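You operate a simulated robot arm through the tools that you are given. There is no shell and no other tool. Be economical: measure what you need, move in short steps, check, and stop when the job is done.

The job below is to be done with a simulated two-armed robot. You get a single attempt, and the scene is never put back.

JOB
Put the cartridge marked "5 l/min" from the top of the wide steel bench on top of the small box there and the cartridge labelled "11 l/min" on the top of the long green bench. Stack the metal block marked "B3" from the top of the wide steel bench on top of the metal block marked "B2". Take the loose gauge from the top of the steel table and leave it on the ledge behind the long tank. Put the 19 MM black sleeve from the top of the steel table on the block on the steel table and the 13 MM black sleeve on the ledge behind the long tank. Take the black rubber block on the top of the small steel table and put it away on the shelf of the long green bench. Put the bottle labelled "treatment" from the top of the small steel table on the top of the black shelf unit and the bottle that says "pump oil" on the shelf under the long workbench. Fetch the grey coil block labelled "110" from the top of the wide steel bench and set it in the grey tub. Do these in any order. Set down upright: cartridge, black rubber block, bottle.

It is judged by the outcome, as a careful person would: the job done as asked, and still so three seconds after it is handed in. It fails if anything else is knocked over, pushed out of place, dropped, spilled or broken.

ROBOT AND FRAMES
Two 7-joint arms with four-finger grippers on one trunk, on a base that drives. Base frame: it is fixed to the floor where the robot stands at the start and does not move with it; the origin is under the middle of the robot, x ahead of it, y to its left, z up; the surface under the hand at the start is at about z = 85. Readings come in cm, rad, newtons and seconds.
The left shoulder is at the start at [4, 18.1, 125.4], the right one opposite. With the tool pointing down near the work surface each hand reaches from about 28 to 82 cm from the robot's upright axis, wherever it stands, measured 20 degrees to its own side. Places, roughly: black bottle, white bottle [0, -125, 100]; black rubber block (6x6x8 cm) [10, -150, 80]; black sleeve [-550, -125, 100]; block on the steel table (32x15 cm) [-516, -128, 96]; grey coil block [50, -25, 75]; grey tub (12x12x5 cm) [-370, 100, 40]; ledge behind the long tank (20x169 cm) [-554, 52, 38]; loose gauge [-575, -125, 75]; metal block [75, 25, 100]; shelf of the long green bench [-230, 170, 20]; shelf under the long workbench [70, 340, 20]; small box [75, 0, 75]; top of the black shelf unit [-60, -140, 80]; top of the long green bench [-230, 170, 80]. Payload 3.67 kg a hand.
Tool frame (each hand has its own): the origin (TCP) lies between the finger pads and is the grasp point; the fingertips stand 2.8 cm ahead of it; z points along the fingers, y is the line along which they close. The gripper opens to 11.2 cm. The gripper's body begins 7.3 cm behind the TCP.
Orientation is told as [roll, pitch, yaw] about the base's x, y, z axes, in that order, counted from this pose: with the fingers straight down and closing along the base's y, the tool's x points along the base's -x, its y along +y and its z along -z.

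CONTROLS
- The arms move only by the tool step_arm. It takes "left_increments", "right_increments" or both (then of equal length, played together; a hand with none holds still); each is a list of rows, each a list of 7 numbers: the opening, from 0 (shut) to 1 (fully open), then the shift along the tool's x, y, z in cm, then the turn, a rotation vector about the tool's x, y, z in rad. In form: [[jaw, tx, ty, tz, rx, ry, rz], ...]. A call has 1 to 8 rows; each row is the pose to reach, as a shift and turn from the pose commanded when the call began, along the tool's axes at that moment. A row lasts 0.2 s, in which the tool goes at most 5 cm and 0.15 rad; a call with a longer step from one row to the next is refused whole, and so is a gripper value outside its range. Where a pose cannot be reached the arm comes as near as it can. A force on the tool above 40 N (or 10 N above the force at the start of the call, whichever is more), or a blocked arm, ends the call early, and 0.2 s more pass. The fingers move at their own pace and stop on an object; they squeeze with about 40 N. The grip force told is the motor's: it shows also when the fingers shut on nothing. Time passes only in rows, and 0.2 s behind the last, so rows that repeat a pose let the fingers close. The reply holds the time, the measured pose of the TCP, the force on the tool along the base axes, the opening and the grip force, in the units named above and with some noise, with the torque about the TCP (base axes, N m) and any sound that the robot's microphone picked up.
- Cameras (640 x 400 px; columns grow to the right, rows downward): "scene" is now at [11.04, -0.26, 148.13]; the picture's right is [-0.26, -0.97, 0.00], its down [-0.60, 0.16, -0.78] and it looks along [0.76, -0.20, -0.62] (base axes); focal length 214 px, centre (320, 200). "left" rides on the left gripper at [6, 1.8, -10.4] in its tool frame; the picture's right is [-0.29, 0.96, 0.00], its down [-0.80, -0.24, -0.55] and it looks along [-0.53, -0.16, 0.83] (tool axes); focal length 234 px, centre (320, 200). "right" rides on the right gripper at [6, -1.8, -10.4] in its tool frame; the picture's right is [0.29, 0.96, 0.00], its down [-0.80, 0.24, -0.55] and it looks along [-0.53, 0.16, 0.83] (tool axes); focal length 234 px, centre (320, 200). There is no depth. A picture from a camera that has moved, and an enlarged one, comes with that camera's place and axes in the base frame and with its lens. The place of the scene camera against the robot may be out by one fixed shift of up to 2.5 cm in any direction.
- grab_frame(camera): a new picture of that camera. The clock stands still meanwhile.
- slide_trunk(by): slides the trunk up (or, below 0, down) by that many cm; the arms and the scene camera ride with it, the base frame stays. It gives what a move gives, with no picture.
- steer(legs): drives the robot by 1 to 6 legs, each [ahead, left, turn to the left] in cm, cm and rad, along the robot's own axes; the way and the turn of a leg run together, so that a leg with both is an arc; at most 150 cm and 3.142 rad a leg. The arms and the cameras ride along, it lands a little off, and it stops where it bumps. It gives what a move gives.
- pan_tilt(pan, tilt): turns the head with the scene camera to pan (to the left, within 1.501 rad either way) and tilt (down, from -0.506 to 1.204), counted from straight ahead of the robot. It gives what a move gives.
- enlarge(camera, box): a new picture of the part [left, top, right, bottom] of that camera's present view, enlarged. The clock stands still meanwhile.
- hand_in(): hands the job in; it is judged then, once.

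Work in short steps. Places have to be worked out from the pictures, the camera data and where the tool is seen: move nearer, look again, correct. Check each grasp and each placing, and mend what went wrong. You have 525 turns and 310 pictures in all, those below and enlarged ones among them. Open the grippers and draw the arms clear of the work before you hand the job in, unless the task says otherwise; then end with one line.

The tools are called after "Emit:" as name(argument=value, ...) on one line, values as JSON. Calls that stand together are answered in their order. step_arm: Moves the arms, as the interface text tells. Its arguments: {"type":"object","properties":{"left_increments":{"type":"array"},"right_increments":{"type":"array"}},"required":[]} The other tools are called the same way: slide_trunk (by) slides the trunk up or down; steer (legs) drives the base; pan_tilt (pan, tilt) turns the head that bears the scene camera; grab_frame (camera) takes a picture; enlarge (camera, box) takes an enlarged picture of a part of a camera's view; hand_in () hands the job in.

At the start:

```text
clock: 0.0
left_eef_pos: [42.09, 8.42, 114.61]
left_orientation: [0.001, 0.001, 0.002]
left_ft_force: [0.4, 0.9, 0.3]
left_torque: [0.02, -0.02, 0.01]
left_finger_gap: 11.23
left_grip_force: 0.0
right_eef_pos: [54.76, -30.77, 115.1]
right_orientation: [0.001, -0.001, 0.0]
right_ft_force: [0.4, -0.4, -0.4]
right_torque: [-0.02, -0.02, 0.01]
right_finger_gap: 11.17
right_grip_force: 0.1
trunk travel left (down, up): [-37.5, 13.9]
robot x, y, heading: [0.08, -0.31, -0.001]
head pan, tilt: [-0.264, 0.67]
```

scene: 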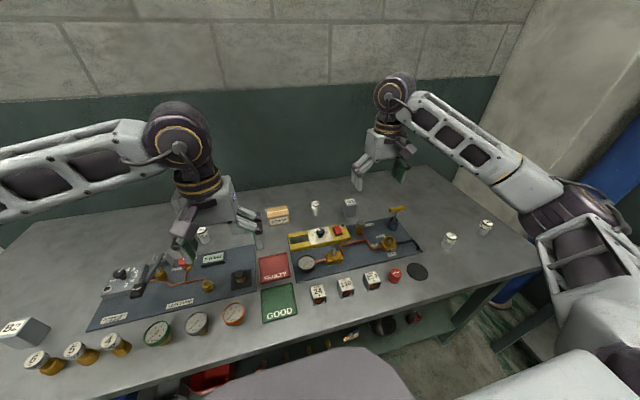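
right: 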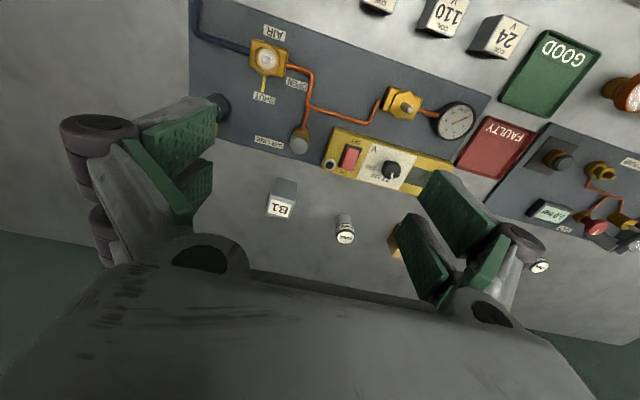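
left: 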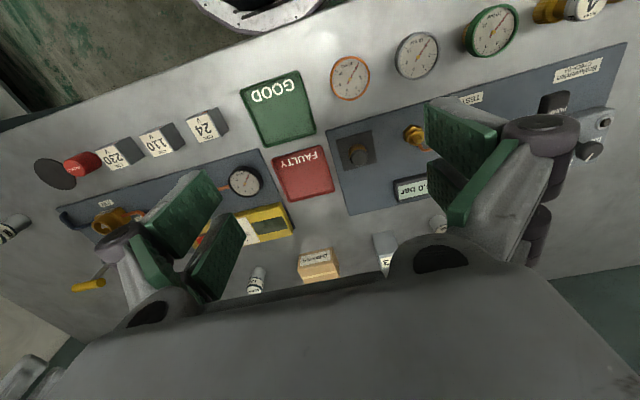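

I'll start by enlarging the scene to read the labels on the bench.

Emit:
enlarge(camera="scene", box=[240, 180, 520, 320])

Emit:
enlarge(camera="scene", box=[0, 200, 280, 380])

```text
2.29 times, centred on (380, 250) of scene
camera zoom: at [11.04, -0.26, 148.13], right [-0.26, -0.97, 0.0], down [-0.6, 0.16, -0.78], along [0.76, -0.2, -0.62], focal length 490 px, centre (183, 86)
```

zoom: 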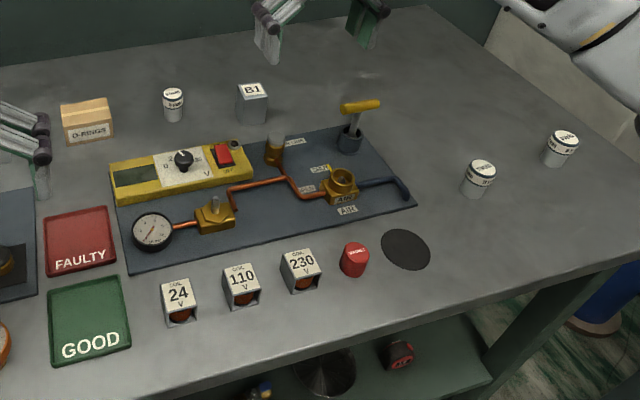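

```text
2.22 times, centred on (140, 290) of scene
camera zoom: at [11.04, -0.26, 148.13], right [-0.26, -0.97, 0.0], down [-0.6, 0.16, -0.78], along [0.76, -0.2, -0.62], focal length 477 px, centre (720, 0)
```

zoom: 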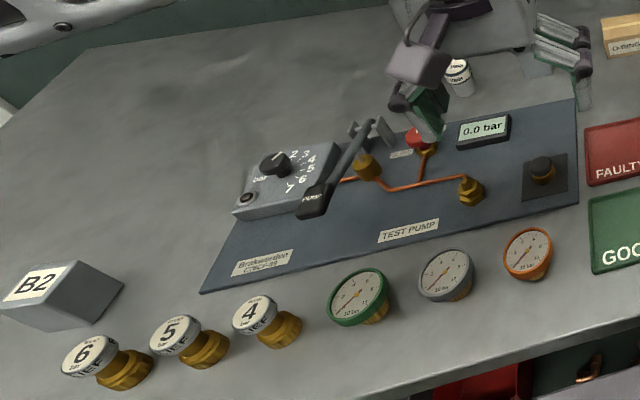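

Labels on the white cartridges need a closer view, and B3 is hidden behind the left hand. I move the left hand back and up and the right hand back a bit for a clear view.

Emit:
step_arm(left_increments=[[1, 4, 0, -2, 0, 0, 0], [1, 8, 2, -4, 0, 0, 0], [1, 10, 4, -6, 0, 0, 0]], right_increments=[[1, 4, 0, -2, 0, 0, 0], [1, 8, 0, -4, 0, 0, 0], [1, 12, 0, -6, 0, 0, 0]])

Emit:
enlarge(camera="scene", box=[170, 170, 370, 290])

Emit:
enlarge(camera="scene", box=[420, 200, 520, 260])

Emit:
grab_frame(camera="left")

```text
clock: 0.8
left_eef_pos: [31.68, 12.73, 120.95]
left_orientation: [-0.001, -0.002, 0.003]
left_ft_force: [0.1, 0.5, 0.5]
left_torque: [-0.03, -0.04, -0.01]
left_finger_gap: 11.21
left_grip_force: 0.0
right_eef_pos: [42.6, -30.62, 120.94]
right_orientation: [0.0, -0.001, 0.001]
right_ft_force: [-0.7, -0.5, 0.2]
right_torque: [0.0, -0.05, 0.0]
right_finger_gap: 11.2
right_grip_force: 0.1
trunk travel left (down, up): [-37.5, 13.9]
robot x, y, heading: [-0.25, 0.36, 0.004]
head pan, tilt: [-0.264, 0.67]
```

```text
3.20 times, centred on (270, 230) of scene
camera zoom: at [10.86, -0.18, 148.14], right [-0.26, -0.97, 0.0], down [-0.6, 0.16, -0.78], along [0.76, -0.2, -0.62], focal length 686 px, centre (480, 104)
```

zoom: 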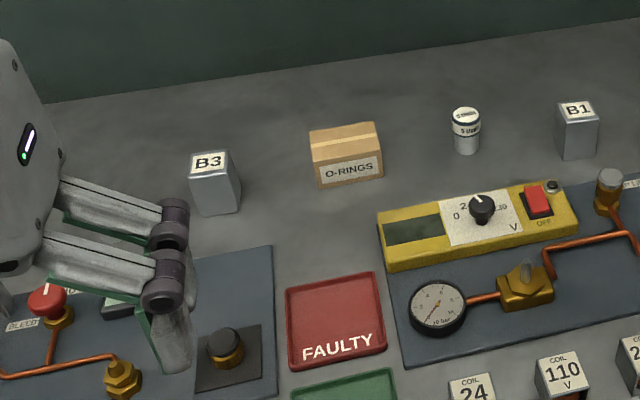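

```text
6.40 times, centred on (470, 230) of scene
camera zoom: at [10.86, -0.18, 148.14], right [-0.26, -0.97, 0.0], down [-0.6, 0.16, -0.78], along [0.76, -0.2, -0.62], focal length 1373 px, centre (-640, 8)
```

zoom: 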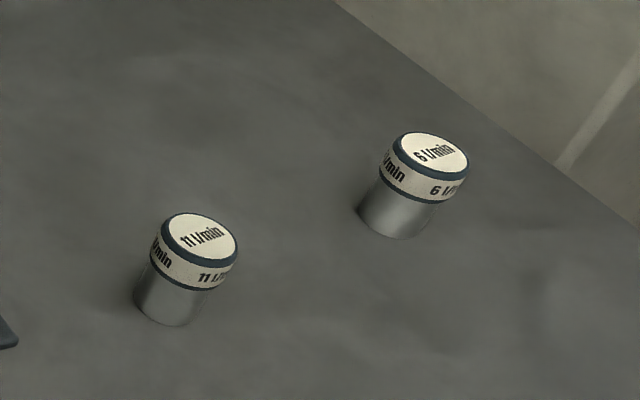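

```text
302 pictures are left
camera left: at [25.83, 14.32, 131.18], right [0.29, 0.96, 0.0], down [0.8, -0.24, 0.56], along [0.53, -0.16, -0.83], focal length 234 px, centre (320, 200)
```

left: 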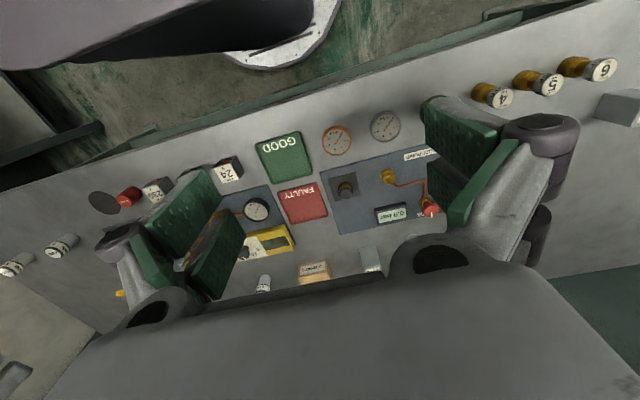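

The candidate beside the box reads "5 l/min"-ish, so I check it at higher zoom.

Emit:
enlarge(camera="scene", box=[290, 190, 370, 240])

Emit:
grab_frame(camera="right")

```text
8.00 times, centred on (330, 215) of scene
camera zoom: at [10.86, -0.18, 148.14], right [-0.26, -0.97, 0.0], down [-0.6, 0.16, -0.78], along [0.76, -0.2, -0.62], focal length 1716 px, centre (240, 80)
```

zoom: 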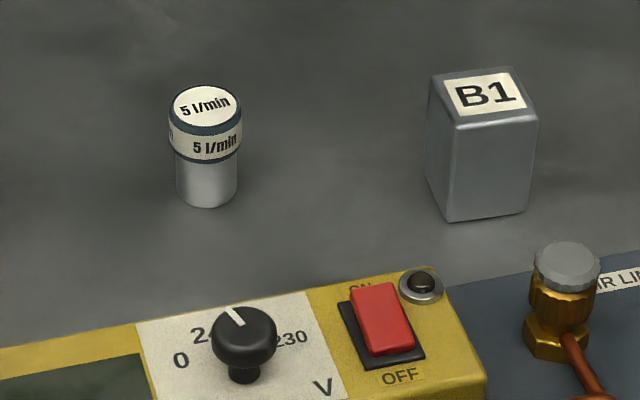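

```text
300 pictures are left
camera right: at [36.65, -32.45, 131.53], right [-0.29, 0.96, 0.0], down [0.8, 0.24, 0.55], along [0.53, 0.16, -0.83], focal length 234 px, centre (320, 200)
```

right: 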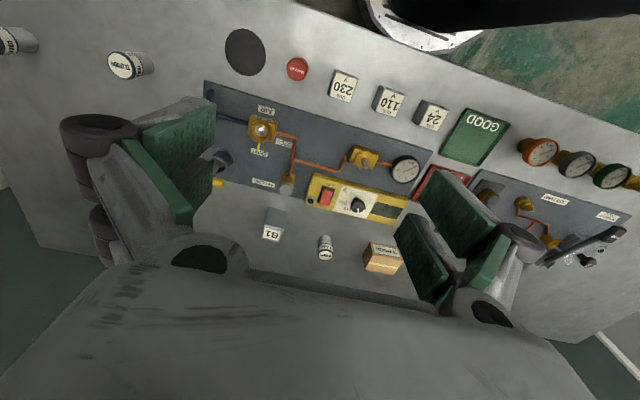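

5 l/min is beside the box, 11 l/min to the right. I check how much clearance the base has to the bench by looking down.

Emit:
pan_tilt(pan=0, tilt=1.2)

Emit:
grab_frame(camera="scene")

```text
clock: 1.8
left_eef_pos: [31.86, 12.52, 120.83]
left_orientation: [0.0, 0.0, 0.003]
left_ft_force: [-0.7, 0.2, 1.4]
left_torque: [-0.02, -0.02, 0.04]
left_finger_gap: 11.18
left_grip_force: 0.0
right_eef_pos: [42.85, -30.67, 120.9]
right_orientation: [-0.001, 0.001, -0.001]
right_ft_force: [-0.5, 0.3, 0.3]
right_torque: [0.01, -0.02, 0.0]
right_finger_gap: 11.19
right_grip_force: 0.0
trunk travel left (down, up): [-37.5, 13.9]
robot x, y, heading: [-0.09, -0.2, 0.003]
head pan, tilt: [0.0, 1.201]
```

```text
299 pictures are left
camera scene: at [8.32, 1.98, 144.29], right [0.0, -1.0, 0.0], down [-0.93, 0.0, -0.36], along [0.36, 0.0, -0.93], focal length 214 px, centre (320, 200)
```

scene: 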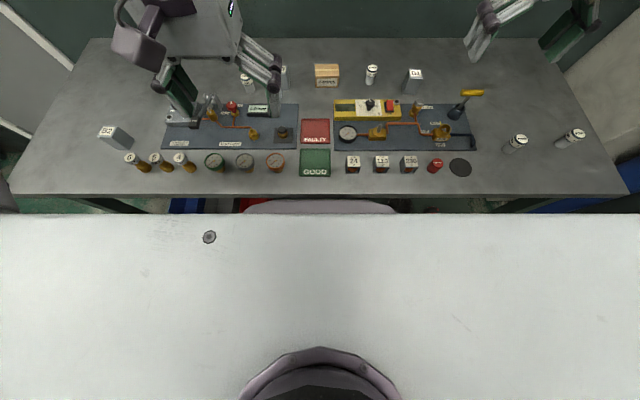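

Base clearance ahead is unclear, so I'll work by reach alone. Cartridge 5 I judge at about [77, -19]; I bring the right hand to a hover near it while lowering.

Emit:
step_arm(right_increments=[[1, -5, 2, 0, 0, 0, 0], [1, -9.5, 3.5, 2, 0, 0, 0], [1, -14, 5, 4, 0, 0, 0], [1, -18.5, 7, 6, 0, 0, 0], [1, -23, 9, 7, 0, 0, 0], [1, -27, 10.5, 8, 0, 0, 0], [1, -30, 11, 10, 0, 0, 0]])

Emit:
grab_frame(camera="right")

```text
refused: row 1 steps farther than a row can; nothing moved
```

```text
298 pictures are left
camera right: at [36.86, -32.53, 131.45], right [-0.29, 0.96, 0.0], down [0.8, 0.24, 0.55], along [0.53, 0.16, -0.83], focal length 234 px, centre (320, 200)
```

right: 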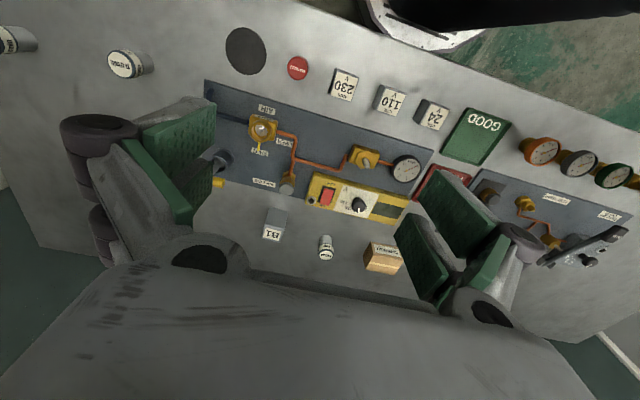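

The first row was too long; I redo it with smaller steps.

Emit:
step_arm(right_increments=[[1, -4, 1.5, 1, 0, 0, 0], [1, -8, 3, 2.5, 0, 0, 0], [1, -12, 4.5, 4, 0, 0, 0], [1, -16, 6, 5.5, 0, 0, 0], [1, -20, 7.5, 7, 0, 0, 0], [1, -24, 9, 8.5, 0, 0, 0], [1, -28, 10.5, 10, 0, 0, 0], [1, -30, 11, 12, 0, 0, 0]])

Emit:
grab_frame(camera="right")

```text
clock: 3.5
left_eef_pos: [31.94, 12.49, 120.84]
left_orientation: [0.001, -0.002, 0.0]
left_ft_force: [-0.3, -0.6, 0.5]
left_torque: [0.01, 0.01, 0.01]
left_finger_gap: 11.2
left_grip_force: 0.1
right_eef_pos: [73.12, -19.82, 108.98]
right_orientation: [0.001, 0.0, -0.001]
right_ft_force: [-0.3, 0.1, 0.0]
right_torque: [0.0, 0.06, 0.03]
right_finger_gap: 11.2
right_grip_force: 0.1
trunk travel left (down, up): [-37.5, 13.9]
robot x, y, heading: [-0.23, -0.05, -0.001]
head pan, tilt: [0.0, 1.201]
```

```text
297 pictures are left
camera right: at [67.12, -21.75, 119.47], right [-0.29, 0.96, 0.0], down [0.8, 0.24, 0.55], along [0.53, 0.16, -0.83], focal length 234 px, centre (320, 200)
```

right: 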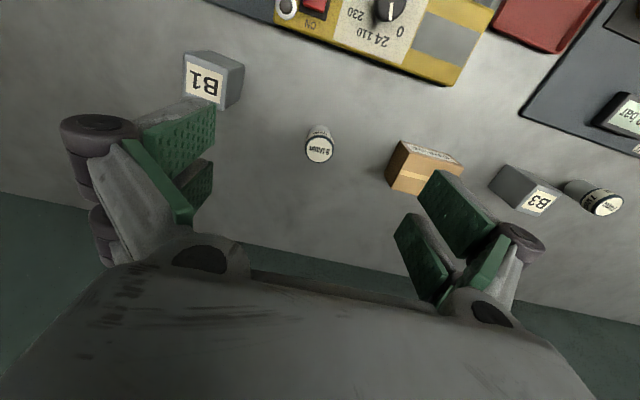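

Cartridge 5 sits at about [77.3, -19.0], top near z 92. I move over it and descend to z≈89.

Emit:
step_arm(right_increments=[[1, -4.1, 0.8, 2, 0, 0, 0], [1, -4.1, 0.8, 6, 0, 0, 0], [1, -4.1, 0.8, 10, 0, 0, 0]])

Emit:
grab_frame(camera="right")

```text
clock: 4.3
left_eef_pos: [32.06, 12.47, 120.75]
left_orientation: [-0.002, -0.002, 0.001]
left_ft_force: [0.0, 0.0, 0.2]
left_torque: [-0.01, 0.01, 0.01]
left_finger_gap: 11.21
left_grip_force: 0.1
right_eef_pos: [76.7, -19.27, 98.9]
right_orientation: [-0.001, -0.001, -0.001]
right_ft_force: [-0.4, -0.6, -0.6]
right_torque: [-0.01, -0.01, 0.01]
right_finger_gap: 11.2
right_grip_force: 0.2
trunk travel left (down, up): [-37.5, 13.9]
robot x, y, heading: [0.17, 0.09, -0.002]
head pan, tilt: [0.0, 1.201]
```

```text
296 pictures are left
camera right: at [70.9, -21.15, 109.34], right [-0.29, 0.96, 0.0], down [0.8, 0.24, 0.55], along [0.53, 0.16, -0.83], focal length 234 px, centre (320, 200)
```

right: 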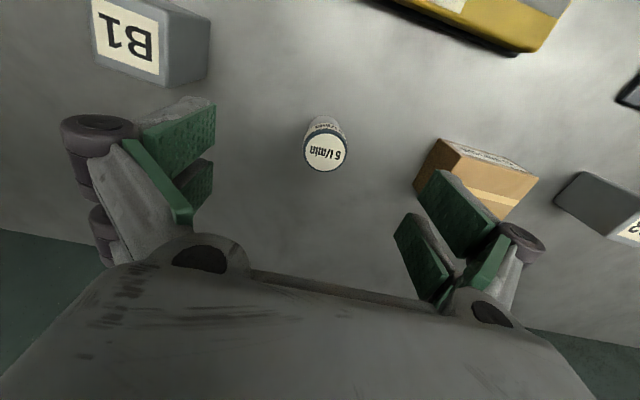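

Cartridge top at about [77.6, -18.7]; box clear of the finger. I descend to z≈89 and close.

Emit:
step_arm(right_increments=[[1, -0.7, 0.5, 4, 0, 0, 0], [1, -0.7, 0.5, 8, 0, 0, 0], [1, -0.7, 0.5, 9.9, 0, 0, 0], [0, -0.7, 0.5, 9.9, 0, 0, 0], [0, -0.7, 0.5, 9.9, 0, 0, 0], [0, -0.7, 0.5, 9.9, 0, 0, 0]])

Emit:
grab_frame(camera="right")

```text
clock: 5.8
left_eef_pos: [31.95, 12.54, 120.8]
left_orientation: [-0.001, 0.0, 0.002]
left_ft_force: [-0.1, 0.2, -0.1]
left_torque: [-0.01, -0.03, -0.04]
left_finger_gap: 11.19
left_grip_force: 0.1
right_eef_pos: [77.48, -18.36, 89.06]
right_orientation: [-0.001, 0.001, 0.0]
right_ft_force: [-0.2, 0.8, 0.3]
right_torque: [-0.02, 0.05, 0.0]
right_finger_gap: 3.54
right_grip_force: 36.3
trunk travel left (down, up): [-37.5, 13.9]
robot x, y, heading: [-0.01, 0.0, 0.0]
head pan, tilt: [0.0, 1.201]
```

```text
295 pictures are left
camera right: at [71.47, -20.27, 99.59], right [-0.29, 0.96, 0.0], down [0.8, 0.24, 0.55], along [0.53, 0.16, -0.83], focal length 234 px, centre (320, 200)
```

right: 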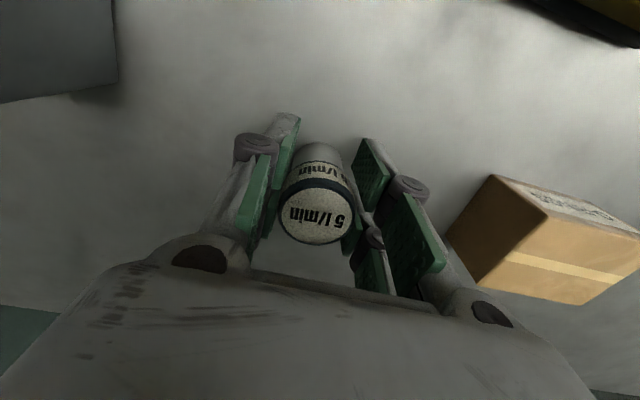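

Grip holds (3.54 cm). From this view the box spans x 75–82, y −6–3, top at about z 89.3. I lift, carry to [78.6, -1.2] and look before lowering.

Emit:
step_arm(right_increments=[[0, 0, 0, -4, 0, 0, 0], [0, 0, 0, -8, 0, 0, 0], [0, 0, 0, -11, 0, 0, 0], [0, -0.5, 4.5, -11, 0, 0, 0], [0, -1.1, 9, -11, 0, 0, 0], [0, -1.1, 13.5, -11, 0, 0, 0], [0, -1.1, 17.2, -10.5, 0, 0, 0]])

Emit:
grab_frame(camera="right")

```text
clock: 7.3
left_eef_pos: [31.96, 12.67, 120.82]
left_orientation: [-0.003, 0.0, 0.002]
left_ft_force: [0.6, -0.6, -0.1]
left_torque: [-0.02, -0.02, -0.02]
left_finger_gap: 11.21
left_grip_force: 0.0
right_eef_pos: [76.14, -3.98, 99.5]
right_orientation: [-0.003, 0.001, -0.001]
right_ft_force: [0.2, -0.3, -1.0]
right_torque: [-0.02, 0.03, 0.01]
right_finger_gap: 3.51
right_grip_force: 40.0
right hand out of reach, approached as far as the arm can: row 5, 6, 7
trunk travel left (down, up): [-37.5, 13.9]
robot x, y, heading: [-0.05, 0.21, -0.005]
head pan, tilt: [0.0, 1.201]
```

```text
294 pictures are left
camera right: at [70.25, -5.83, 109.92], right [-0.29, 0.96, 0.0], down [0.8, 0.24, 0.55], along [0.53, 0.16, -0.83], focal length 234 px, centre (320, 200)
```

right: 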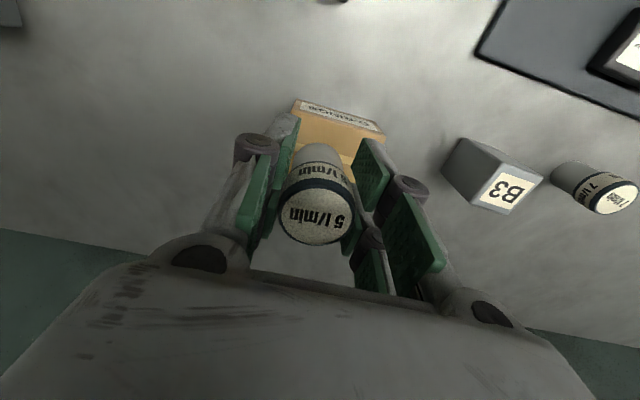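

The right arm ran out of reach about 3 cm short. The base front (x≈27) appears to have a gap to the recessed shelf, so I drive ahead 3 cm; the held cartridge is still above the box top.

Emit:
steer(legs=[[3, 0, 0]])

Emit:
grab_frame(camera="right")

```text
clock: 8.2
left_eef_pos: [34.28, 12.49, 121.0]
left_orientation: [-0.001, -0.005, 0.002]
left_ft_force: [-0.3, -0.5, 0.1]
left_torque: [0.0, -0.06, 0.03]
left_finger_gap: 11.21
left_grip_force: 0.0
right_eef_pos: [78.7, -4.09, 99.9]
right_orientation: [0.0, -0.004, 0.0]
right_ft_force: [-1.4, 0.7, -0.7]
right_torque: [0.0, -0.06, 0.03]
right_finger_gap: 3.54
right_grip_force: 40.2
trunk travel left (down, up): [-37.5, 13.9]
robot x, y, heading: [3.25, 0.04, 0.003]
head pan, tilt: [0.0, 1.201]
```

```text
293 pictures are left
camera right: at [72.65, -5.95, 110.29], right [-0.29, 0.96, 0.0], down [0.79, 0.24, 0.56], along [0.53, 0.16, -0.83], focal length 234 px, centre (320, 200)
```

right: 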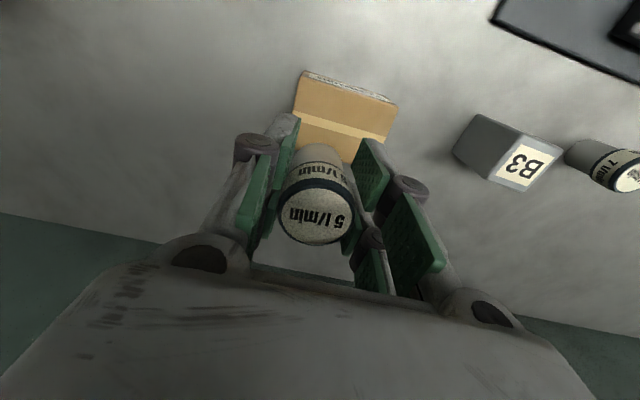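

Box centre now estimated at [78.5, -1.9]. I shift sideways 2 cm and check the pose, as the earlier command was clipped.

Emit:
step_arm(right_increments=[[0, 0, 1, 0, 0, 0, 0], [0, 0.2, 2.1, 0, 0, 0, 0]])

```text
clock: 8.8
left_eef_pos: [34.69, 12.48, 120.71]
left_orientation: [0.0, -0.002, 0.0]
left_ft_force: [-0.4, -0.9, 0.0]
left_torque: [0.01, -0.03, -0.01]
left_finger_gap: 11.2
left_grip_force: 0.0
right_eef_pos: [78.18, -2.39, 99.37]
right_orientation: [0.001, -0.001, 0.001]
right_ft_force: [-0.3, -0.4, -1.7]
right_torque: [-0.01, 0.01, -0.01]
right_finger_gap: 3.51
right_grip_force: 39.9
right hand out of reach, approached as far as the arm can: row 1, 2
trunk travel left (down, up): [-37.5, 13.9]
robot x, y, heading: [2.82, 0.13, 0.0]
head pan, tilt: [0.0, 1.201]
```

Position [78.2, -2.4] is well on the box. I lower to the box top in small steps, watching force.

Emit:
step_arm(right_increments=[[0, 0, 0, 3, 0, 0, 0], [0, 0, 0, 4.5, 0, 0, 0], [0, 0, 0, 5.3, 0, 0, 0], [0, 0, 0, 5.7, 0, 0, 0]])

Emit:
grab_frame(camera="right")

```text
clock: 9.8
left_eef_pos: [34.58, 12.41, 120.97]
left_orientation: [0.001, -0.001, 0.0]
left_ft_force: [0.1, -0.3, 0.0]
left_torque: [0.0, -0.02, 0.02]
left_finger_gap: 11.19
left_grip_force: 0.0
right_eef_pos: [77.79, -2.52, 94.16]
right_orientation: [0.0, -0.006, 0.001]
right_ft_force: [4.2, -2.4, 20.4]
right_torque: [-0.04, -0.18, -0.05]
right_finger_gap: 3.54
right_grip_force: 39.8
right hand out of reach, approached as far as the arm can: row 3, 4
trunk travel left (down, up): [-37.5, 13.9]
robot x, y, heading: [2.71, -0.1, 0.005]
head pan, tilt: [0.0, 1.201]
```

```text
292 pictures are left
camera right: at [71.9, -4.4, 104.52], right [-0.29, 0.96, 0.0], down [0.79, 0.24, 0.56], along [0.54, 0.16, -0.83], focal length 234 px, centre (320, 200)
```

right: 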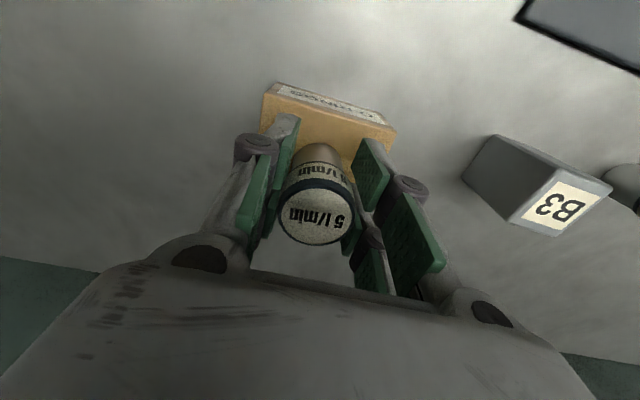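

20 N upward: it's resting on the box. I open the jaws and raise straight up.

Emit:
step_arm(right_increments=[[0, 0, 0, -0.2, 0, 0, 0], [0.6, 0, 0, -0.2, 0, 0, 0], [0.6, 0, 0, -0.2, 0, 0, 0], [0.6, 0, 0, -4, 0, 0, 0], [0.6, 0, 0, -8, 0, 0, 0], [0.6, 0, 0, -12, 0, 0, 0]])

Emit:
grab_frame(camera="right")

```text
clock: 11.2
left_eef_pos: [34.75, 12.62, 120.82]
left_orientation: [0.0, -0.003, 0.001]
left_ft_force: [0.8, -0.4, 0.1]
left_torque: [-0.04, 0.01, -0.01]
left_finger_gap: 11.21
left_grip_force: 0.1
right_eef_pos: [77.94, -2.39, 105.74]
right_orientation: [-0.002, 0.0, 0.0]
right_ft_force: [-0.3, 0.4, -0.2]
right_torque: [-0.03, 0.03, 0.03]
right_finger_gap: 6.72
right_grip_force: 0.1
trunk travel left (down, up): [-37.5, 13.9]
robot x, y, heading: [2.73, -0.07, -0.001]
head pan, tilt: [0.0, 1.201]
```

```text
291 pictures are left
camera right: at [71.93, -4.28, 116.21], right [-0.29, 0.96, 0.0], down [0.8, 0.24, 0.55], along [0.53, 0.16, -0.83], focal length 234 px, centre (320, 200)
```

right: 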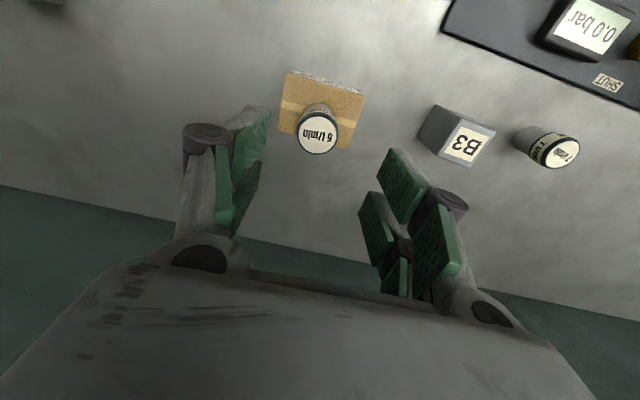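

Cartridge 5 stands on the box. Next, the right hand retreats toward the 11 l/min cartridge (≈[48, -61]) while the left hand comes to hover near B3 (≈[76, 14]).

Emit:
step_arm(left_increments=[[1, -4, 0, 0.5, 0, 0, 0], [1, -8, 0, 1.5, 0, 0, 0], [1, -12.5, 0.5, 3, 0, 0, 0], [1, -17, 1, 4.5, 0, 0, 0], [1, -21.5, 1, 6, 0, 0, 0], [1, -26, 1.5, 7.5, 0, 0, 0], [1, -30.5, 1.5, 9, 0, 0, 0], [1, -35, 1.5, 11, 0, 0, 0]], right_increments=[[1, 2, -4.3, 0, 0, 0, 0], [1, 4, -8.6, 0, 0, 0, 0], [1, 6, -12.9, 0, 0, 0, 0], [1, 8, -17.2, 0, 0, 0, 0], [1, 10, -21.5, 0, 0, 0, 0], [1, 12, -25.8, 0, 0, 0, 0], [1, 14, -30, 0, 0, 0, 0], [1, 16, -34.3, 0, 0, 0, 0]])

Emit:
grab_frame(camera="left")

```text
clock: 13.0
left_eef_pos: [69.82, 14.12, 109.55]
left_orientation: [0.001, 0.0, 0.001]
left_ft_force: [0.7, -0.2, -0.1]
left_torque: [0.02, 0.02, -0.03]
left_finger_gap: 11.19
left_grip_force: 0.1
right_eef_pos: [61.84, -37.29, 105.36]
right_orientation: [0.0, -0.002, 0.002]
right_ft_force: [-0.5, 0.2, 1.5]
right_torque: [0.05, 0.02, 0.02]
right_finger_gap: 11.22
right_grip_force: 0.0
trunk travel left (down, up): [-37.5, 13.9]
robot x, y, heading: [3.1, -0.12, 0.001]
head pan, tilt: [0.0, 1.201]
```

```text
290 pictures are left
camera left: at [63.94, 15.72, 120.05], right [0.29, 0.96, 0.0], down [0.8, -0.24, 0.55], along [0.53, -0.16, -0.83], focal length 234 px, centre (320, 200)
```

left: 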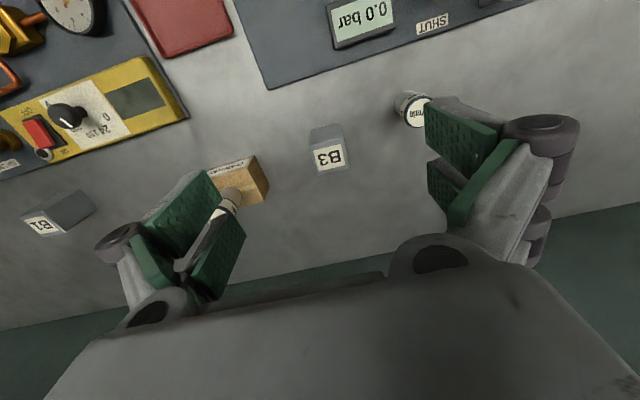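

B3 is centred at about [75.8, 13.7], ~4 cm wide, aligned, top near z 91.5. I descend to z≈89 and grasp.

Emit:
step_arm(left_increments=[[1, -4, -0.4, 2, 0, 0, 0], [1, -6, -0.4, 6, 0, 0, 0], [1, -6, -0.4, 10.5, 0, 0, 0], [1, -6, -0.4, 15, 0, 0, 0], [1, -6, -0.4, 19.5, 0, 0, 0], [1, -6, -0.4, 20.5, 0, 0, 0]])

Emit:
grab_frame(camera="left")

```text
clock: 14.4
left_eef_pos: [75.89, 13.55, 89.29]
left_orientation: [0.0, -0.001, 0.0]
left_ft_force: [-0.2, 0.6, 0.3]
left_torque: [-0.02, 0.01, -0.03]
left_finger_gap: 11.19
left_grip_force: 0.1
right_eef_pos: [61.79, -37.09, 105.59]
right_orientation: [0.0, 0.001, 0.0]
right_ft_force: [0.6, 0.4, -0.2]
right_torque: [0.01, 0.01, 0.01]
right_finger_gap: 11.22
right_grip_force: 0.0
trunk travel left (down, up): [-37.5, 13.9]
robot x, y, heading: [3.04, 0.48, -0.0]
head pan, tilt: [0.0, 1.201]
```

```text
289 pictures are left
camera left: at [69.93, 15.28, 99.63], right [0.29, 0.96, 0.0], down [0.8, -0.24, 0.55], along [0.53, -0.16, -0.83], focal length 234 px, centre (320, 200)
```

left: 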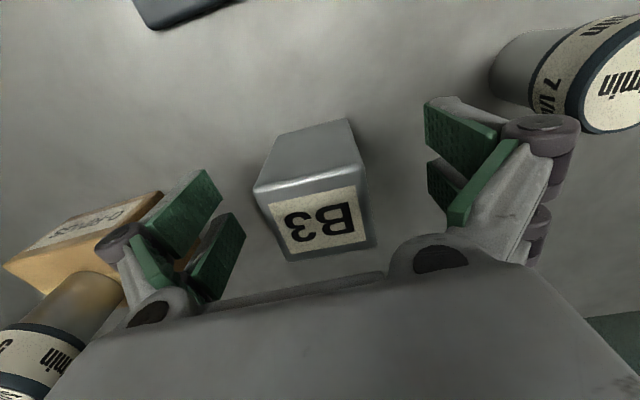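

B3 lies between the pads. I close the left jaws.

Emit:
step_arm(left_increments=[[0, 0, 0, 0, 0, 0, 0], [0, 0, 0, 0, 0, 0, 0], [0, 0, 0, 0, 0, 0, 0], [0, 0, 0, -4, 0, 0, 0], [0, 0, 0, -8, 0, 0, 0], [0, 0, 0, -12, 0, 0, 0], [0, 0, 0, -16, 0, 0, 0]])

Emit:
pan_tilt(pan=0.6, tilt=0.9)

Emit:
grab_frame(camera="scene")

```text
clock: 16.0
left_eef_pos: [75.61, 13.44, 105.21]
left_orientation: [0.001, -0.001, -0.002]
left_ft_force: [-0.4, -0.1, -9.3]
left_torque: [0.01, -0.02, 0.02]
left_finger_gap: 4.57
left_grip_force: 40.2
right_eef_pos: [61.8, -36.99, 105.44]
right_orientation: [0.001, 0.001, -0.001]
right_ft_force: [-0.1, 0.0, 0.8]
right_torque: [0.03, -0.02, 0.01]
right_finger_gap: 11.18
right_grip_force: 0.1
trunk travel left (down, up): [-37.5, 13.9]
robot x, y, heading: [2.99, 0.13, 0.0]
head pan, tilt: [0.0, 1.201]
```

```text
clock: 17.0
left_eef_pos: [75.62, 13.54, 105.08]
left_orientation: [-0.001, 0.0, 0.002]
left_ft_force: [-0.8, -0.1, -9.0]
left_torque: [0.0, 0.01, -0.03]
left_finger_gap: 4.57
left_grip_force: 40.2
right_eef_pos: [61.87, -36.95, 105.49]
right_orientation: [-0.001, 0.001, 0.001]
right_ft_force: [-0.4, 0.3, -1.4]
right_torque: [0.01, 0.01, -0.04]
right_finger_gap: 11.23
right_grip_force: 0.1
trunk travel left (down, up): [-37.5, 13.9]
robot x, y, heading: [2.77, -0.12, -0.002]
head pan, tilt: [0.6, 0.901]
```

```text
288 pictures are left
camera scene: at [11.92, 6.24, 146.25], right [0.56, -0.83, 0.0], down [-0.65, -0.44, -0.62], along [0.51, 0.35, -0.78], focal length 214 px, centre (320, 200)
```

scene: 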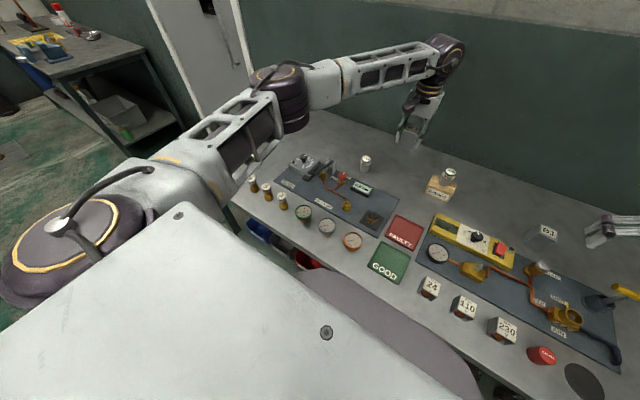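

B3 is held (0.9 kg). I carry it towards B2 (≈[49, 63]) staying high.

Emit:
step_arm(left_increments=[[0, 2.6, 3.8, -1, 0, 0, 0], [0, 5.2, 7.6, -2, 0, 0, 0], [0, 7.8, 11.4, -3, 0, 0, 0], [0, 10.4, 15.2, -4, 0, 0, 0], [0, 13, 19, -5, 0, 0, 0], [0, 15.6, 22.8, -6, 0, 0, 0], [0, 18.2, 26.6, -6, 0, 0, 0], [0, 20.8, 30.4, -6, 0, 0, 0]])

Emit:
step_arm(left_increments=[[0, 2.6, 3.8, 0, 0, 0, 0], [0, 5.2, 7.6, 0, 0, 0, 0], [0, 7.8, 11.4, 0, 0, 0, 0], [0, 10.4, 15.2, 0, 0, 0, 0], [0, 11, 17, 0, 0, 0, 0]])

Emit:
grab_frame(camera="left")

```text
clock: 18.8
left_eef_pos: [55.05, 44.16, 111.22]
left_orientation: [-0.002, -0.001, 0.0]
left_ft_force: [-0.2, -0.3, -8.6]
left_torque: [-0.01, -0.01, -0.03]
left_finger_gap: 4.59
left_grip_force: 39.9
right_eef_pos: [61.78, -36.78, 105.73]
right_orientation: [-0.001, 0.0, 0.0]
right_ft_force: [-0.7, -0.4, 0.5]
right_torque: [-0.02, -0.02, -0.01]
right_finger_gap: 11.2
right_grip_force: 0.1
trunk travel left (down, up): [-37.5, 13.9]
robot x, y, heading: [2.91, -0.16, -0.001]
head pan, tilt: [0.6, 0.901]
```

```text
clock: 20.2
left_eef_pos: [40.09, 59.78, 103.58]
left_orientation: [0.011, 0.221, 0.022]
left_ft_force: [-0.1, -0.7, -8.5]
left_torque: [-0.02, -0.01, -0.01]
left_finger_gap: 4.56
left_grip_force: 39.7
left hand out of reach, approached as far as the arm can: row 5
right_eef_pos: [61.78, -36.95, 105.52]
right_orientation: [-0.003, -0.001, 0.0]
right_ft_force: [-0.1, 0.4, -0.3]
right_torque: [0.01, -0.01, 0.02]
right_finger_gap: 11.19
right_grip_force: 0.1
trunk travel left (down, up): [-37.5, 13.9]
robot x, y, heading: [3.24, 0.16, -0.002]
head pan, tilt: [0.6, 0.901]
stopped in row 5 (left hand): the arm was blocked; the commanded pose is now the measured one
```

```text
287 pictures are left
camera left: at [36.56, 61.34, 115.02], right [0.26, 0.96, -0.05], down [0.9, -0.23, 0.36], along [0.34, -0.14, -0.93], focal length 234 px, centre (320, 200)
```

left: 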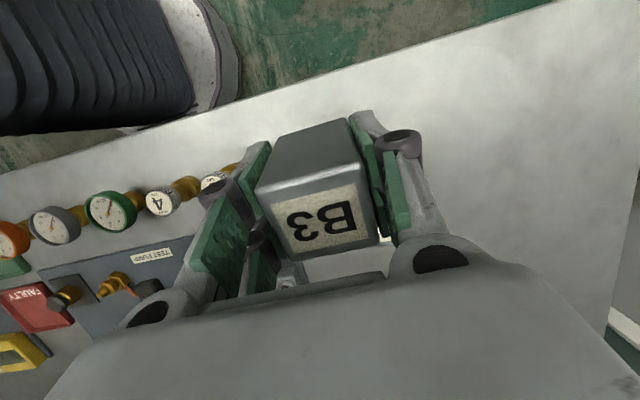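

The arm got blocked at an awkward joint position and tilted. I straighten the tool again while moving ahead and up.

Emit:
step_arm(left_increments=[[0, -1, -1, -2, 0, -0.08, 0], [0, -3, -3, -4, 0, -0.16, 0], [0, -5, -5, -6, 0, -0.22, -0.01], [0, -8, -7, -8, 0, -0.22, -0.02]])

```text
clock: 21.2
left_eef_pos: [50.02, 52.9, 109.59]
left_orientation: [0.013, 0.003, 0.039]
left_ft_force: [-0.1, 0.5, -7.2]
left_torque: [-0.01, 0.04, -0.03]
left_finger_gap: 4.59
left_grip_force: 39.6
right_eef_pos: [62.04, -36.88, 105.5]
right_orientation: [0.002, 0.003, 0.001]
right_ft_force: [0.1, 0.3, 0.3]
right_torque: [0.0, 0.04, 0.0]
right_finger_gap: 11.18
right_grip_force: 0.0
trunk travel left (down, up): [-37.5, 13.9]
robot x, y, heading: [3.04, -0.04, 0.0]
head pan, tilt: [0.6, 0.901]
```

Rather than stretch sideways, I drive the base back 3 cm and left 30 cm so B2 lies in front of the left arm; first raise the right hand for safety.

Emit:
step_arm(right_increments=[[1, 0, 0, -4, 0, 0, 0], [1, 0, 0, -8, 0, 0, 0]])

Emit:
steer(legs=[[-3, 0, 0], [0, 30, 0]])

Emit:
grab_frame(camera="scene")

```text
clock: 21.8
left_eef_pos: [49.82, 52.92, 109.65]
left_orientation: [0.013, -0.001, 0.038]
left_ft_force: [0.2, 0.1, -8.5]
left_torque: [0.01, 0.01, 0.0]
left_finger_gap: 4.59
left_grip_force: 40.0
right_eef_pos: [61.77, -36.72, 113.66]
right_orientation: [0.001, 0.002, 0.002]
right_ft_force: [-0.1, 0.7, 0.2]
right_torque: [0.02, 0.02, -0.02]
right_finger_gap: 11.2
right_grip_force: 0.1
trunk travel left (down, up): [-37.5, 13.9]
robot x, y, heading: [2.76, -0.03, 0.002]
head pan, tilt: [0.6, 0.901]
```

```text
clock: 24.3
left_eef_pos: [46.61, 82.55, 109.63]
left_orientation: [0.015, 0.001, 0.041]
left_ft_force: [0.8, -0.4, -9.1]
left_torque: [0.02, 0.02, 0.0]
left_finger_gap: 4.58
left_grip_force: 40.0
right_eef_pos: [58.82, -7.27, 113.6]
right_orientation: [-0.002, 0.001, 0.003]
right_ft_force: [-0.3, 0.7, 0.1]
right_torque: [0.03, -0.02, 0.01]
right_finger_gap: 11.19
right_grip_force: 0.0
trunk travel left (down, up): [-37.5, 13.9]
robot x, y, heading: [-0.29, 29.83, 0.004]
head pan, tilt: [0.6, 0.901]
```

```text
286 pictures are left
camera scene: at [8.83, 35.88, 146.25], right [0.57, -0.82, 0.0], down [-0.65, -0.44, -0.62], along [0.51, 0.35, -0.78], focal length 214 px, centre (320, 200)
```

scene: 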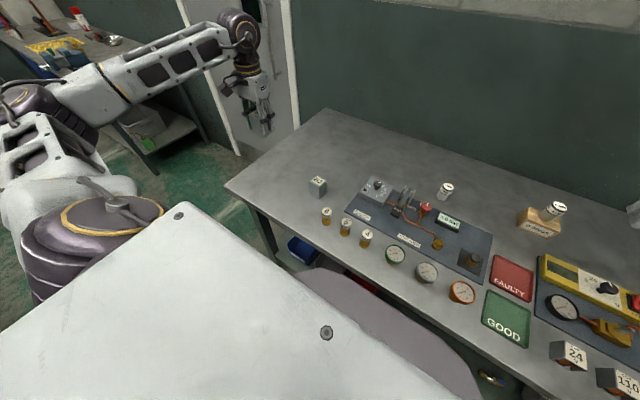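

B2 is at about [50.5, 64]. I bring B3 to a hover slightly short of it and undo the small yaw.

Emit:
step_arm(left_increments=[[0, 1, -4, -1, 0.014, 0, 0.02], [0, 2, -8, -1.5, 0.014, 0, 0.04], [0, 3, -12, -2, 0.014, 0, 0.04], [0, 4, -16, -2, 0.014, 0, 0.04], [0, 5, -19.5, -2, 0.014, 0, 0.04]])

Emit:
grab_frame(camera="left")

```text
clock: 25.5
left_eef_pos: [42.19, 62.61, 111.27]
left_orientation: [-0.001, 0.003, 0.0]
left_ft_force: [-0.4, 0.4, -9.3]
left_torque: [-0.01, 0.02, 0.0]
left_finger_gap: 4.58
left_grip_force: 40.1
right_eef_pos: [58.89, -7.21, 113.51]
right_orientation: [0.0, 0.001, 0.003]
right_ft_force: [-0.5, 0.0, -0.1]
right_torque: [0.03, -0.02, -0.01]
right_finger_gap: 11.2
right_grip_force: 0.0
trunk travel left (down, up): [-37.5, 13.9]
robot x, y, heading: [-0.29, 29.32, 0.007]
head pan, tilt: [0.6, 0.901]
```

```text
285 pictures are left
camera left: at [36.26, 64.37, 121.69], right [0.29, 0.96, 0.0], down [0.8, -0.24, 0.55], along [0.53, -0.16, -0.83], focal length 234 px, centre (320, 200)
```

left: 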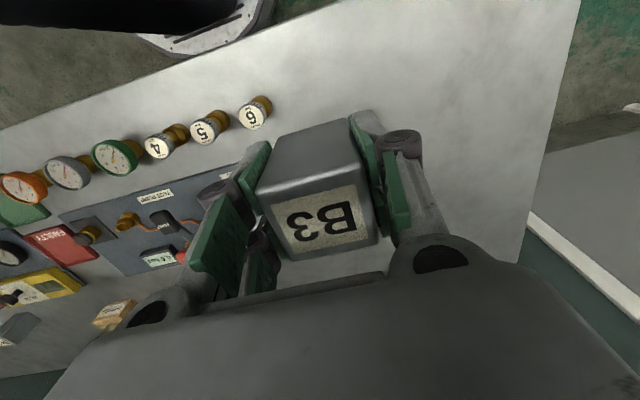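

B2 is hidden behind the held block; seen from directly above or slightly beyond, it should show above B3 in the picture. I move ahead 10 cm.

Emit:
step_arm(left_increments=[[0, -4, 0.5, -1, 0, 0, 0], [0, -8, 1, -1, 0, 0, 0], [0, -11, 1, -1, 0, 0, 0]])

Emit:
grab_frame(camera="left")

```text
clock: 26.3
left_eef_pos: [53.46, 63.72, 112.25]
left_orientation: [0.0, 0.003, 0.002]
left_ft_force: [0.6, 0.6, -8.1]
left_torque: [0.01, 0.03, 0.0]
left_finger_gap: 4.57
left_grip_force: 40.0
right_eef_pos: [58.88, -7.17, 113.63]
right_orientation: [0.0, 0.0, 0.005]
right_ft_force: [-0.4, -0.3, -0.4]
right_torque: [-0.04, -0.01, 0.0]
right_finger_gap: 11.19
right_grip_force: 0.0
trunk travel left (down, up): [-37.5, 13.9]
robot x, y, heading: [-0.13, 29.67, 0.002]
head pan, tilt: [0.6, 0.901]
```

```text
284 pictures are left
camera left: at [47.61, 65.51, 122.59], right [0.29, 0.96, 0.0], down [0.8, -0.24, 0.55], along [0.53, -0.16, -0.83], focal length 234 px, centre (320, 200)
```

left: 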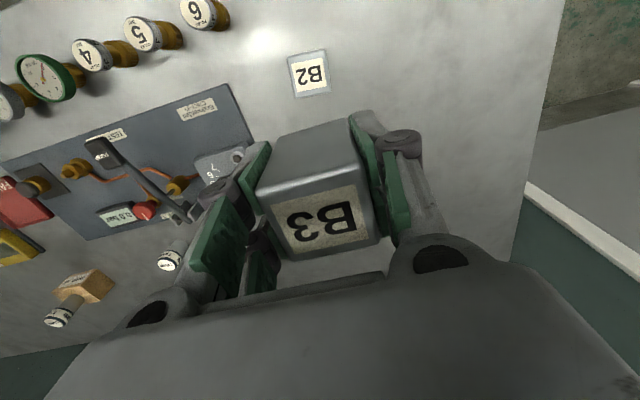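

B2's top is centred near [49.9, 63.4], turned about −0.1 rad. I align B3 over it (yaw −0.1) and lower to about 3 cm above.

Emit:
step_arm(left_increments=[[0, 2, -0.1, 2, 0, 0, 0.05], [0, 3.6, -0.3, 5, 0, 0, 0.1], [0, 3.6, -0.3, 9, 0, 0, 0.1], [0, 3.6, -0.3, 12, 0, 0, 0.1]])

Emit:
grab_frame(camera="left")

Emit:
enlarge(camera="scene", box=[260, 110, 400, 230])

```text
clock: 27.3
left_eef_pos: [49.87, 63.6, 100.31]
left_orientation: [-0.002, 0.001, -0.099]
left_ft_force: [-0.1, -0.5, -8.3]
left_torque: [0.0, 0.01, 0.0]
left_finger_gap: 4.58
left_grip_force: 40.2
right_eef_pos: [58.79, -7.2, 113.68]
right_orientation: [0.0, 0.001, 0.005]
right_ft_force: [0.8, 1.4, 0.7]
right_torque: [-0.01, 0.02, -0.02]
right_finger_gap: 11.17
right_grip_force: 0.0
trunk travel left (down, up): [-37.5, 13.9]
robot x, y, heading: [-0.18, 29.59, 0.003]
head pan, tilt: [0.6, 0.901]
```

```text
283 pictures are left
camera left: at [44.11, 65.94, 110.7], right [0.38, 0.92, 0.0], down [0.77, -0.32, 0.55], along [0.51, -0.21, -0.83], focal length 234 px, centre (320, 200)
```

left: 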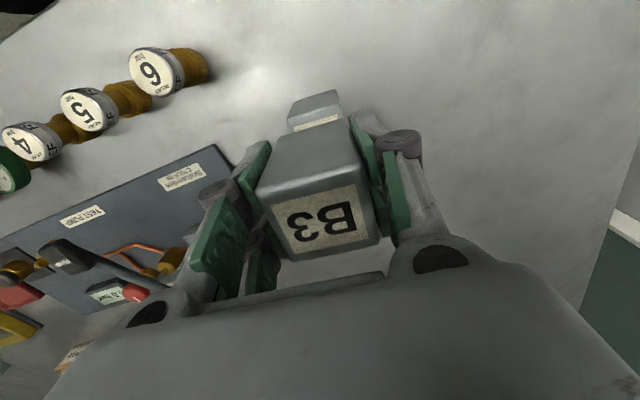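

```text
3.33 times, centred on (330, 170) of scene
camera zoom: at [8.79, 35.98, 146.25], right [0.57, -0.82, 0.0], down [-0.65, -0.44, -0.62], along [0.51, 0.35, -0.78], focal length 715 px, centre (287, 300)
```

zoom: 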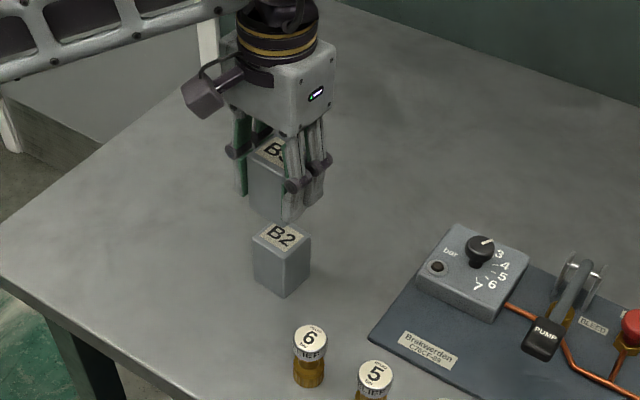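

B3's near bottom edge lines up with B2's near top edge. I lower slowly until contact.

Emit:
step_arm(left_increments=[[0, 0, 0, 2, 0, 0, 0], [0, 0, 0, 3, 0, 0, 0], [0, 0, 0, 3.6, 0, 0, 0], [0, 0, 0, 4, 0, 0, 0]])

Emit:
enlarge(camera="scene", box=[260, 110, 400, 230])

```text
clock: 28.3
left_eef_pos: [49.66, 63.54, 96.44]
left_orientation: [-0.002, 0.0, -0.1]
left_ft_force: [-0.3, -0.4, -7.4]
left_torque: [-0.02, 0.03, 0.01]
left_finger_gap: 4.58
left_grip_force: 39.7
right_eef_pos: [58.84, -7.29, 113.61]
right_orientation: [0.001, -0.001, 0.002]
right_ft_force: [0.2, -0.7, -0.2]
right_torque: [0.0, 0.01, 0.0]
right_finger_gap: 11.2
right_grip_force: 0.1
trunk travel left (down, up): [-37.5, 13.9]
robot x, y, heading: [-0.15, 29.46, 0.001]
head pan, tilt: [0.6, 0.901]
```

```text
3.33 times, centred on (330, 170) of scene
camera zoom: at [8.82, 35.97, 146.25], right [0.57, -0.82, 0.0], down [-0.65, -0.44, -0.62], along [0.51, 0.35, -0.78], focal length 715 px, centre (287, 300)
```

zoom: 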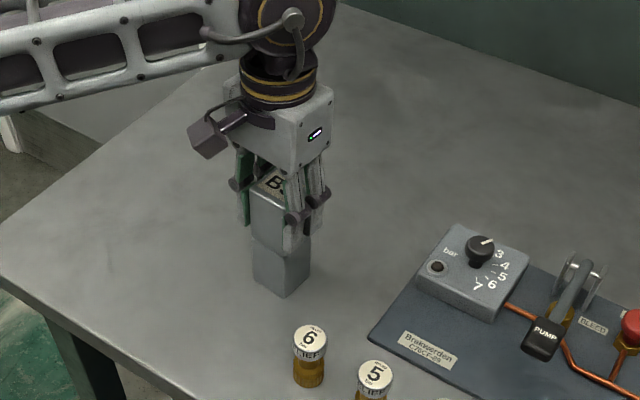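

Nearly touching and well aligned. A few more millimetres until the force changes.

Emit:
step_arm(left_increments=[[0, 0, 0, 0.25, 0, 0, 0], [0, 0, 0, 0.5, 0, 0, 0]])

```text
clock: 28.9
left_eef_pos: [49.83, 63.62, 96.16]
left_orientation: [0.001, -0.003, -0.1]
left_ft_force: [-0.9, 3.0, 11.3]
left_torque: [0.3, 0.4, -0.05]
left_finger_gap: 4.59
left_grip_force: 40.0
right_eef_pos: [58.68, -7.24, 113.71]
right_orientation: [0.001, -0.001, 0.005]
right_ft_force: [1.3, -0.2, 0.3]
right_torque: [-0.02, -0.01, 0.0]
right_finger_gap: 11.2
right_grip_force: 0.1
trunk travel left (down, up): [-37.5, 13.9]
robot x, y, heading: [0.16, 29.77, -0.0]
head pan, tilt: [0.6, 0.901]
```

Contact (+20 N). I release and rise straight up.

Emit:
step_arm(left_increments=[[0.55, 0, 0, 0.3, 0, 0, 0], [0.7, 0, 0, 0.3, 0, 0, 0], [0.7, 0, 0, 0, 0, 0, 0], [0.7, 0, 0, -4, 0, 0, 0], [0.7, 0, 0, -8, 0, 0, 0], [0.7, 0, 0, -12, 0, 0, 0]])

Emit:
enlarge(camera="scene", box=[260, 110, 400, 230])

Emit:
grab_frame(camera="left")

```text
clock: 30.3
left_eef_pos: [49.67, 63.59, 108.23]
left_orientation: [0.0, 0.001, -0.1]
left_ft_force: [0.3, 0.2, 0.1]
left_torque: [0.01, 0.0, -0.03]
left_finger_gap: 7.88
left_grip_force: 0.0
right_eef_pos: [58.76, -7.23, 113.61]
right_orientation: [0.0, 0.0, 0.003]
right_ft_force: [0.0, 0.6, -0.3]
right_torque: [-0.02, 0.03, 0.02]
right_finger_gap: 11.2
right_grip_force: 0.0
trunk travel left (down, up): [-37.5, 13.9]
robot x, y, heading: [-0.05, 29.67, 0.0]
head pan, tilt: [0.6, 0.901]
```

```text
3.33 times, centred on (330, 170) of scene
camera zoom: at [8.73, 35.85, 146.26], right [0.57, -0.82, 0.0], down [-0.65, -0.44, -0.62], along [0.51, 0.35, -0.78], focal length 715 px, centre (287, 300)
```

zoom: 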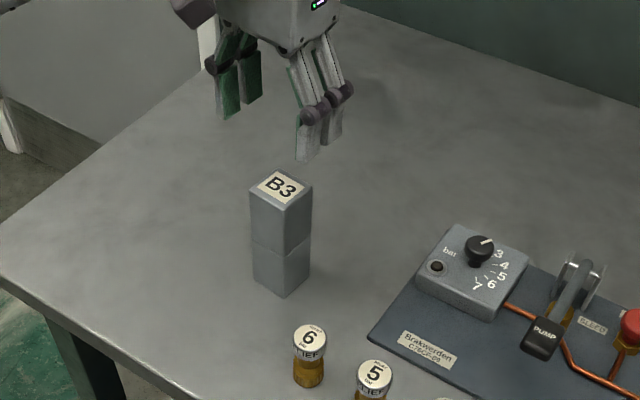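

```text
279 pictures are left
camera left: at [44.02, 65.8, 118.57], right [0.38, 0.92, 0.0], down [0.77, -0.32, 0.55], along [0.51, -0.21, -0.83], focal length 234 px, centre (320, 200)
```

left: 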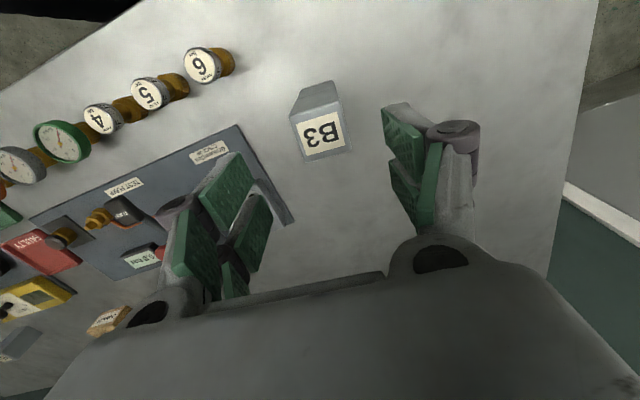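

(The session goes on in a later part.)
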